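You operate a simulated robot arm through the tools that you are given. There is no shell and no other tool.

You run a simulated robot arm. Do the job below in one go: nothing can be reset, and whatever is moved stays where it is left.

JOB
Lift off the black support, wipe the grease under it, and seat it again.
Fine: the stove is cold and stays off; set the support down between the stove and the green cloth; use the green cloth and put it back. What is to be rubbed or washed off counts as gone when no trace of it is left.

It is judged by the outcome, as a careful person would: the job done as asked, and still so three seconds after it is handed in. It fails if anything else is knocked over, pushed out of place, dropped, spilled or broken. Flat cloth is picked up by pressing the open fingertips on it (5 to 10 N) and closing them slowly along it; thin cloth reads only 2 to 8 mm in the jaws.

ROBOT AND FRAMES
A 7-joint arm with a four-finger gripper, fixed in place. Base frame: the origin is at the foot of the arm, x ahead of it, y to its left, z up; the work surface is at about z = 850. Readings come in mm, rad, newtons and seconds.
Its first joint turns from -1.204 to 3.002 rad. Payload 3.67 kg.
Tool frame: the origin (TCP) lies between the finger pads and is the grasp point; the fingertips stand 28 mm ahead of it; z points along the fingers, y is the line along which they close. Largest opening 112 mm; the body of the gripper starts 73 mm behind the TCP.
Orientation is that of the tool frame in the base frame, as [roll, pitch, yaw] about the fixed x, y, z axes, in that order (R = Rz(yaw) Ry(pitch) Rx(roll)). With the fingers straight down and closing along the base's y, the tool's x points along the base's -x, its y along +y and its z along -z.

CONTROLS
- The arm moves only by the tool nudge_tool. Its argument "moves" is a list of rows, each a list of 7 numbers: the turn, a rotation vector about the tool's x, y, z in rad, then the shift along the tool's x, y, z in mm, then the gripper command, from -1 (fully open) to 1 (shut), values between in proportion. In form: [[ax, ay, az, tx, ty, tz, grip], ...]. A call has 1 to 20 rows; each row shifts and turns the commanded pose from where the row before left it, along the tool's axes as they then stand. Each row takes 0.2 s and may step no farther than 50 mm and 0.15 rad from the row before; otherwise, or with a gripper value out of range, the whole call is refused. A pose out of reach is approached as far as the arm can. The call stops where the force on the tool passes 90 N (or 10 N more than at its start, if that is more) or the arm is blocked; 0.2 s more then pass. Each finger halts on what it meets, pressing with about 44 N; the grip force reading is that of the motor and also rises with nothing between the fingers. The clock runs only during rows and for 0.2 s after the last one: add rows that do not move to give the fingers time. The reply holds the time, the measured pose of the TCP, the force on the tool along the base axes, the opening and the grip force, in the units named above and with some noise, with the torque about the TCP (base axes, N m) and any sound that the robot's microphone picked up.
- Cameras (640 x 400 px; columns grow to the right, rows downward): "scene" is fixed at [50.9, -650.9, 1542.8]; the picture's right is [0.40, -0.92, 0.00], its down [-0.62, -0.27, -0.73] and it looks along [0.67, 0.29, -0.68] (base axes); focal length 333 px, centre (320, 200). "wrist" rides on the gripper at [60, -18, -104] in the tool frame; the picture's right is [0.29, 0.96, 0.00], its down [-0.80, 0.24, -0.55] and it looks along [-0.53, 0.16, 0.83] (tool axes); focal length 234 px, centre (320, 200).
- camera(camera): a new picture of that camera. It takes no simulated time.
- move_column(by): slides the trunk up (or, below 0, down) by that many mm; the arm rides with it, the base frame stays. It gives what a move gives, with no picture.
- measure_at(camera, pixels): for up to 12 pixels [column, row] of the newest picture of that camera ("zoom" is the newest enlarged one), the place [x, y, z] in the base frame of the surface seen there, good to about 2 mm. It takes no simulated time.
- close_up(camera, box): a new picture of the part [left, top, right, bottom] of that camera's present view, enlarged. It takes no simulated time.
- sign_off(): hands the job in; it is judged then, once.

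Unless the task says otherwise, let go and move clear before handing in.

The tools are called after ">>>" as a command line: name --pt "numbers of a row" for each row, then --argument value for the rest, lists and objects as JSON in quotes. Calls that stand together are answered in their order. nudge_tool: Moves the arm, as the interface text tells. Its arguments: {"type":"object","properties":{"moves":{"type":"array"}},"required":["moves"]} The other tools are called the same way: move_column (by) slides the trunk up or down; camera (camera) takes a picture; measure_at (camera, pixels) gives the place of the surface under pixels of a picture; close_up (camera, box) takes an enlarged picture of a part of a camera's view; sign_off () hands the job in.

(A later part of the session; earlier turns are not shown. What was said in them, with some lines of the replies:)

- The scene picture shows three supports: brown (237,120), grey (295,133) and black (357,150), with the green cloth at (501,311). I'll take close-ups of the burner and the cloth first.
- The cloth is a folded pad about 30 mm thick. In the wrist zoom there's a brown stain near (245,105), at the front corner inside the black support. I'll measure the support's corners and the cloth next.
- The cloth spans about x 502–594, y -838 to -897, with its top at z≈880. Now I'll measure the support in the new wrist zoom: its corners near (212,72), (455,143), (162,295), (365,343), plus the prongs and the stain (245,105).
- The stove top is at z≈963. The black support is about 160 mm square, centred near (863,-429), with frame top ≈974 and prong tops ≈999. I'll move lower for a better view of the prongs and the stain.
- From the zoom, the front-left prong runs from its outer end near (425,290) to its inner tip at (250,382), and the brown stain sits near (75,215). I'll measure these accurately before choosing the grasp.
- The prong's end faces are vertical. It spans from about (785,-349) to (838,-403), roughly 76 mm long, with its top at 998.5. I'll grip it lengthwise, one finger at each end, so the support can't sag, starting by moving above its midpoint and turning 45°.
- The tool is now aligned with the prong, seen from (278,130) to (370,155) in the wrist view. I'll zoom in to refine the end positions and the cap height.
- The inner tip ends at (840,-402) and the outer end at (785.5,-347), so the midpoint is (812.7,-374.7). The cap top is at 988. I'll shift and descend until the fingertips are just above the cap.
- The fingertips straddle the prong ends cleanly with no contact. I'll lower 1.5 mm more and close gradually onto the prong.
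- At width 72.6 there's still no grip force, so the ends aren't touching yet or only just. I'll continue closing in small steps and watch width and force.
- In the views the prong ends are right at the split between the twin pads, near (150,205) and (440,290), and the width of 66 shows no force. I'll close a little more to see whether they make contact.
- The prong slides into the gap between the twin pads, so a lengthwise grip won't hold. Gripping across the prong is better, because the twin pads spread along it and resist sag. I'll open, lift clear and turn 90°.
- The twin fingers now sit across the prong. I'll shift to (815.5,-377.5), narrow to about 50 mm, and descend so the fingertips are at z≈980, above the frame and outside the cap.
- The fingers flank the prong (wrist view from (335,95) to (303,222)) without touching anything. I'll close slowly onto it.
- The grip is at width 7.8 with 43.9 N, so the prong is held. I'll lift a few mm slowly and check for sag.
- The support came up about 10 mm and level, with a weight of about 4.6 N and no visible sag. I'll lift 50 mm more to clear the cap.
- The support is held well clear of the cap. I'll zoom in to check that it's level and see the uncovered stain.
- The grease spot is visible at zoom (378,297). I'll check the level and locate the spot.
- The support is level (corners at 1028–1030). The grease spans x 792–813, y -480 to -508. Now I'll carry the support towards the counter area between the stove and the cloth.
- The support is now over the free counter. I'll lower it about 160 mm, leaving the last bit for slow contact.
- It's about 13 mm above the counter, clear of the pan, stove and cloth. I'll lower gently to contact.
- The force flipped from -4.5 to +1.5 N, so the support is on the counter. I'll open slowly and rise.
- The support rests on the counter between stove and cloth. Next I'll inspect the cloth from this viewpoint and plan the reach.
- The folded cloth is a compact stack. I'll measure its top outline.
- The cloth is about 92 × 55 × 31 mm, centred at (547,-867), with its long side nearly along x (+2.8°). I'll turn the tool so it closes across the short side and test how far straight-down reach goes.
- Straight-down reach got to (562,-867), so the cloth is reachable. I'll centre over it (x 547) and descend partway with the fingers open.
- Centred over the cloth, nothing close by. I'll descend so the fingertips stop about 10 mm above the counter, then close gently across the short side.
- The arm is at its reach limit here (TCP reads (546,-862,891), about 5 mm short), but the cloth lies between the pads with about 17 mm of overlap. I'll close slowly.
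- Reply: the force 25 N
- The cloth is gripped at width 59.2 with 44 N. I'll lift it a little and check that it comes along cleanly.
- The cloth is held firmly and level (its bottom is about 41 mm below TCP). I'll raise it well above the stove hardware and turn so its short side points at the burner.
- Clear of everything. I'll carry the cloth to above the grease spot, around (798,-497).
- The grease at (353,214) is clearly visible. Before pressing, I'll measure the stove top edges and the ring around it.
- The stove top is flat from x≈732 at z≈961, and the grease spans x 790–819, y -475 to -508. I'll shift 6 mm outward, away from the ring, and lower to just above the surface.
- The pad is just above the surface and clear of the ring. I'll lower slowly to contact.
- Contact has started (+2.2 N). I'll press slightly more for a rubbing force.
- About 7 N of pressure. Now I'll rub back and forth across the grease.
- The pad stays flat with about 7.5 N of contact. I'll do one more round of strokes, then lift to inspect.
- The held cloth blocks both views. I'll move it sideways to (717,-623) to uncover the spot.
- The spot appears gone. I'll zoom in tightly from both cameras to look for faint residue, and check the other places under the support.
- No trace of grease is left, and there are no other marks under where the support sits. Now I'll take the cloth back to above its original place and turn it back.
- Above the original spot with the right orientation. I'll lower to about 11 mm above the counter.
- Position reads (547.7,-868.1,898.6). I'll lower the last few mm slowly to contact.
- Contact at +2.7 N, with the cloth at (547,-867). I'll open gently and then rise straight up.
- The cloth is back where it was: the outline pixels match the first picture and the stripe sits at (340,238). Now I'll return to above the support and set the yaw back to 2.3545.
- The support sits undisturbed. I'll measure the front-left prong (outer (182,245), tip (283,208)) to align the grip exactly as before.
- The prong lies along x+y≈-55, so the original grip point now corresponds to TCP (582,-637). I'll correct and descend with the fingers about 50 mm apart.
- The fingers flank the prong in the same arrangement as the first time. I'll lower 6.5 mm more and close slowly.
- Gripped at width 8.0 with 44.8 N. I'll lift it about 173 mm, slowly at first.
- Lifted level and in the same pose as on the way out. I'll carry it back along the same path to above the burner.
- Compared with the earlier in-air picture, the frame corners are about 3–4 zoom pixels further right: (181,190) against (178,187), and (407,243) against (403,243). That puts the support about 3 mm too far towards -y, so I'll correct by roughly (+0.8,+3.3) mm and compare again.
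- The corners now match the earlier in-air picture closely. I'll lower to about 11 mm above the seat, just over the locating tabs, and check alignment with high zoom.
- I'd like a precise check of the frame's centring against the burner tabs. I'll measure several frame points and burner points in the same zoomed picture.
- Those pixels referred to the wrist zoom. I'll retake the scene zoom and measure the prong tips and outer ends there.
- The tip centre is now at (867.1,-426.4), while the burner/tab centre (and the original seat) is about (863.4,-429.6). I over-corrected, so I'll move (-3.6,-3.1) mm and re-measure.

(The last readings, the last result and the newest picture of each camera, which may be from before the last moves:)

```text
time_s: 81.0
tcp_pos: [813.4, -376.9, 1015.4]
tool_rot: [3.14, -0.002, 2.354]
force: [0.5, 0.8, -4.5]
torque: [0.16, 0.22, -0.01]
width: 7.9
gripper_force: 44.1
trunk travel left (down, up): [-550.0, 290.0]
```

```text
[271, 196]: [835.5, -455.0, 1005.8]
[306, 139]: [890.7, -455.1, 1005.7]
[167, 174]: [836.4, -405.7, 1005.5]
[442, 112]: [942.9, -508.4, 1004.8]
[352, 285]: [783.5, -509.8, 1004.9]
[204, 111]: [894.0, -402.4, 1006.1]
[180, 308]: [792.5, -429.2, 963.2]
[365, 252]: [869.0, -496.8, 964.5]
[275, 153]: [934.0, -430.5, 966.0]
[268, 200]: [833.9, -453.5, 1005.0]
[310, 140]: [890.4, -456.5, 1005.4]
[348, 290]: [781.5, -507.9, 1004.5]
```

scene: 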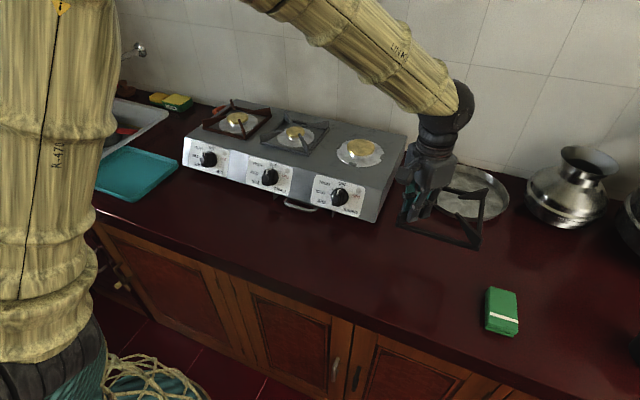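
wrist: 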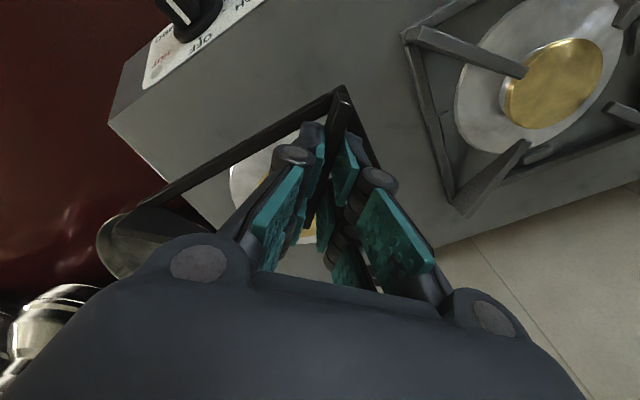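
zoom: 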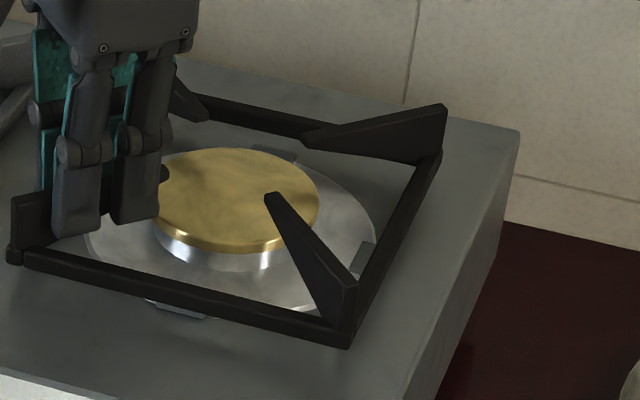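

The frame centre now measures (863.9,-429.6), matching the burner/tab centre (863.4,-429.6). I'll lower slowly onto the seat.

>>> nudge_tool --pt "0 0 0 0 0 3 1" --pt "0 0 0 0 0 2 1" --pt "0 0 0 0 0 1 1" --pt "0 0 0 0 0 1 1" --pt "0 0 0 0 0 0 1"

>>> close_up --camera "scene" --box '[345, 115, 405, 180]'

```text
time_s: 82.2
tcp_pos: [814.0, -375.4, 1010.0]
tool_rot: [3.14, 0.0, 2.354]
force: [-0.1, -1.1, -3.6]
torque: [0.2, 0.19, 0.01]
width: 7.9
gripper_force: 44.0
trunk travel left (down, up): [-550.0, 290.0]
```

```text
6.15 times, centred on (375, 148) of scene
```

zoom: 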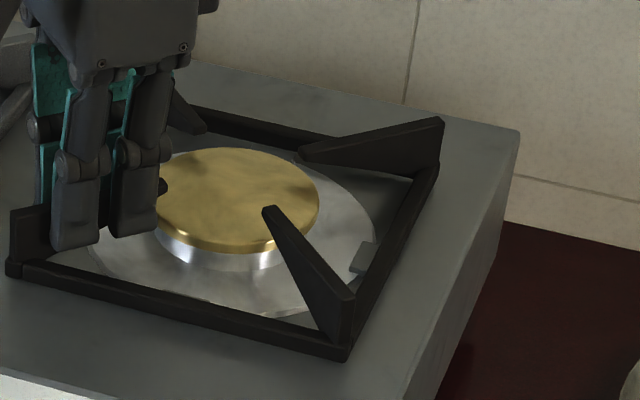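

>>> nudge_tool --pt "0 0 0 0 0 1 1" --pt "0 0 0 0 0 1 1" --pt "0 0 0 0 0 0 1"

```text
time_s: 83.0
tcp_pos: [815.3, -376.2, 1007.3]
tool_rot: [-3.141, -0.001, 2.35]
force: [-0.2, 0.0, -3.4]
torque: [0.17, 0.22, 0.01]
width: 7.8
gripper_force: 43.8
trunk travel left (down, up): [-550.0, 290.0]
```

>>> nudge_tool --pt "0 0 0 0 0 1 1" --pt "0 0 0 0 0 0 1"

>>> close_up --camera "scene" --box '[345, 115, 405, 180]'

```text
time_s: 83.6
tcp_pos: [813.7, -376.4, 1006.8]
tool_rot: [3.141, 0.0, 2.354]
force: [-1.0, 0.1, -3.9]
torque: [0.19, 0.22, -0.02]
width: 8.0
gripper_force: 43.7
trunk travel left (down, up): [-550.0, 290.0]
```

```text
6.15 times, centred on (375, 148) of scene
```

zoom: 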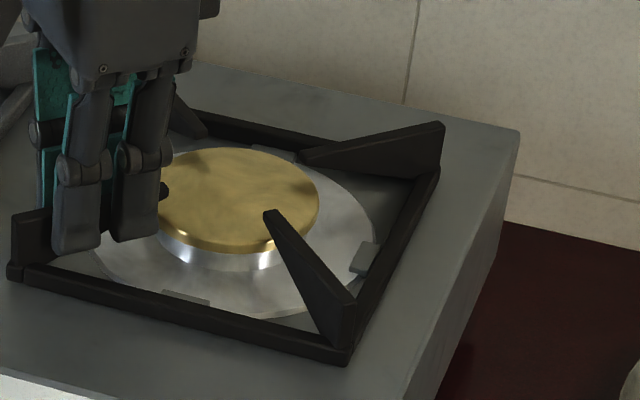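

The front tab (190,296) and right tab (362,258) are now inside the frame, as in the original seating. I'll keep going down.

>>> nudge_tool --pt "0 0 0 0 0 1 1" --pt "0 0 0 0 0 0 1"

```text
time_s: 84.2
tcp_pos: [814.2, -376.2, 1005.5]
tool_rot: [3.141, 0.0, 2.353]
force: [1.2, -0.4, -1.1]
torque: [-0.16, -0.16, 0.06]
width: 7.7
gripper_force: 44.0
trunk travel left (down, up): [-550.0, 290.0]
```

Contact is starting (force -3.9 → -1.1 N). I'll lower half a millimetre more.

>>> nudge_tool --pt "0 0 0 0 0 0.5 1" --pt "0 0 0 0 0 0 1"

>>> close_up --camera "scene" --box '[300, 100, 400, 180]'

```text
time_s: 84.8
tcp_pos: [814.2, -375.7, 1004.2]
tool_rot: [-3.141, -0.001, 2.354]
force: [0.0, -1.2, 0.0]
torque: [-0.31, -0.26, -0.07]
width: 8.0
gripper_force: 43.7
trunk travel left (down, up): [-550.0, 290.0]
```

```text
5.00 times, centred on (350, 140) of scene
```

zoom: 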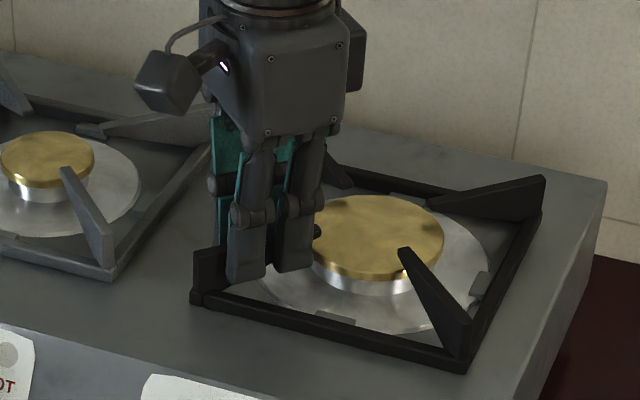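

The picture matches the original gripped-and-seated view, with corners at (192,300), (468,370) and (543,176), and the torque is similar too. I'll release slowly and rise.

>>> nudge_tool --pt "0 0 0 0 0 0 0.85" --pt "0 0 0 0 0 0 0.75" --pt "0 0 0 0 0 0 0.6" --pt "0 0 0 0 0 0 0.4" --pt "0 0 0 0 0 0 0.2" --pt "0 0 0 0 0 0 0.2" --pt "0 0 0 0 0 -8 0.2" --pt "0 0 0 0 0 -20 0.2" --pt "0 0 0 0 0 -30 0.2" --pt "0 0 0 0 0 -40 0.2" --pt "0 0 0 0 0 -40 0.2" --pt "0 0 0 0 0 0 0"

>>> close_up --camera "scene" --box '[310, 110, 410, 190]'

>>> camera --camera "wrist"

>>> camera --camera "scene"

```text
time_s: 87.4
tcp_pos: [813.6, -378.8, 1144.1]
tool_rot: [3.141, -0.002, 2.353]
force: [-0.6, -0.3, 0.4]
torque: [-0.01, 0.0, -0.02]
width: 56.2
gripper_force: 0.0
trunk travel left (down, up): [-550.0, 290.0]
```

```text
5.00 times, centred on (360, 150) of scene
```

zoom: 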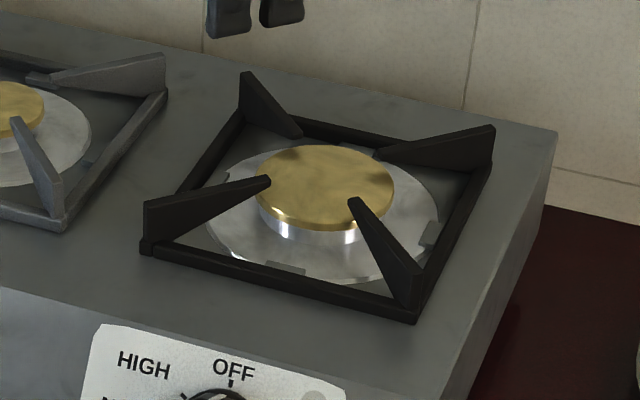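

```text
taken
```

wrist: 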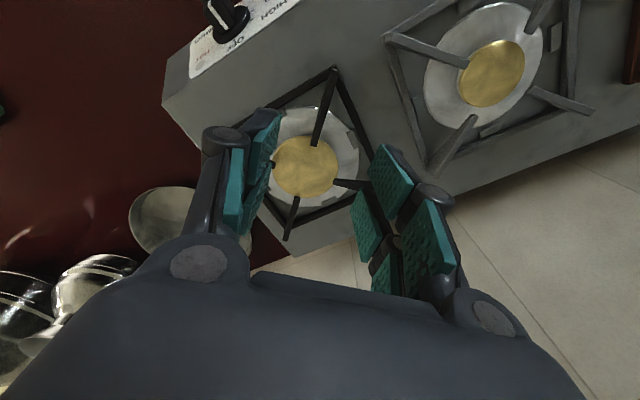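

```text
taken
```

scene: 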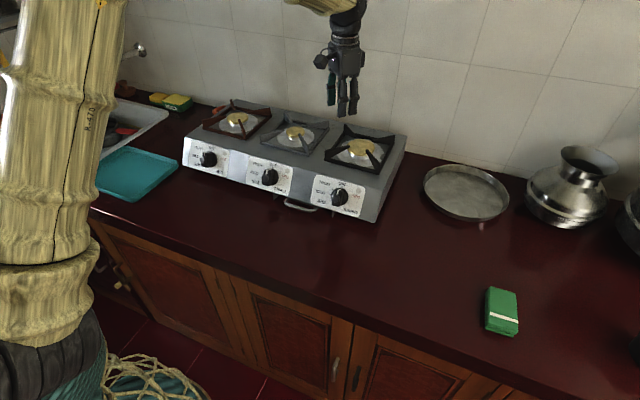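

The support is back, with corners at (142,252), (415,322) and (493,127) against the original (142,250), (417,322) and (494,127). I'll measure the prong tops to confirm it's seated level.

>>> close_up --camera "scene" --box '[310, 110, 410, 190]'

>>> measure_at --camera "zoom" --pixels '[[150, 205], [268, 182], [410, 275], [353, 201], [490, 132], [380, 155], [246, 80], [298, 132], [283, 268], [432, 232], [325, 115], [220, 170]]'

>>> close_up --camera "scene" --box '[355, 150, 395, 180]'

>>> close_up --camera "scene" --box '[180, 90, 420, 220]'

```text
5.00 times, centred on (360, 150) of scene
```

zoom: 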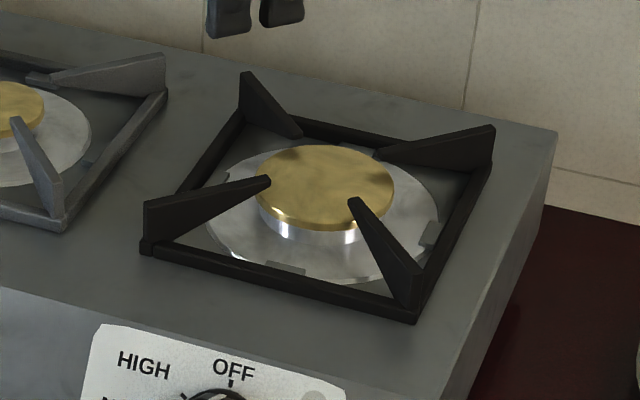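

```text
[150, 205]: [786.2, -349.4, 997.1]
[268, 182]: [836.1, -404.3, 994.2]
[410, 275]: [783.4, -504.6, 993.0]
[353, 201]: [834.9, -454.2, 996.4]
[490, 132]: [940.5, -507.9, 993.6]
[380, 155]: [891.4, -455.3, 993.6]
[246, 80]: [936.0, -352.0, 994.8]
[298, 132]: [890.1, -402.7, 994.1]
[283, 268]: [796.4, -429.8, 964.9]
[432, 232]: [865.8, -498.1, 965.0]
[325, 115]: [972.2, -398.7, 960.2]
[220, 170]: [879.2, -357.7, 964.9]
```

```text
13.33 times, centred on (375, 165) of scene
```

zoom: 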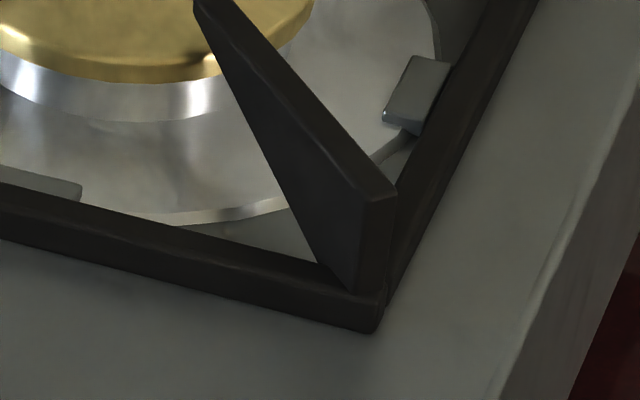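

```text
2.67 times, centred on (300, 155) of scene
```

zoom: 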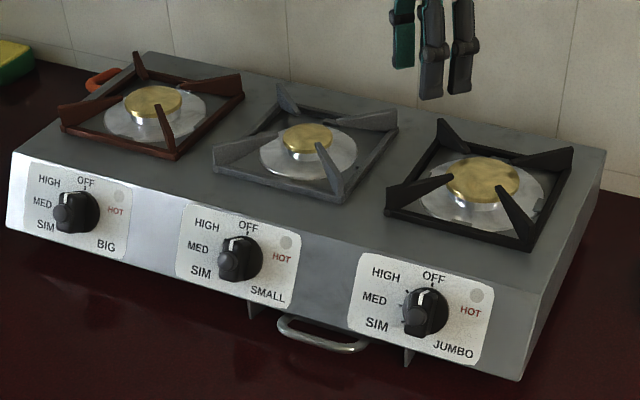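

The support is level (prong tops 993–997 all round), centred on the burner at (863,-429), and the tabs sit inside the frame. No grease shows under the corner, the cloth is in its place, the knobs are untouched at OFF, and the arm is clear above with nothing held. I'm handing the job in.

>>> sign_off

```text
The job is handed in.
```

The job is done and handed in. The grease under the black support is gone, and the support is seated again on its burner.

- **Grease:** after wiping, close-up views from both cameras showed no trace of the spot and no other marks under the support.
- **Support:** while I wiped, it rested on the counter between the stove and the cloth. It now sits level with its frame around the burner tabs, within about 1 mm of where it was by the camera views.
- **Green cloth:** it is back in its original place and orientation, matching the first picture closely.
- **Stove:** the knobs still read OFF, and nothing else was moved.

The gripper is open and about 110 mm above the support's prongs.
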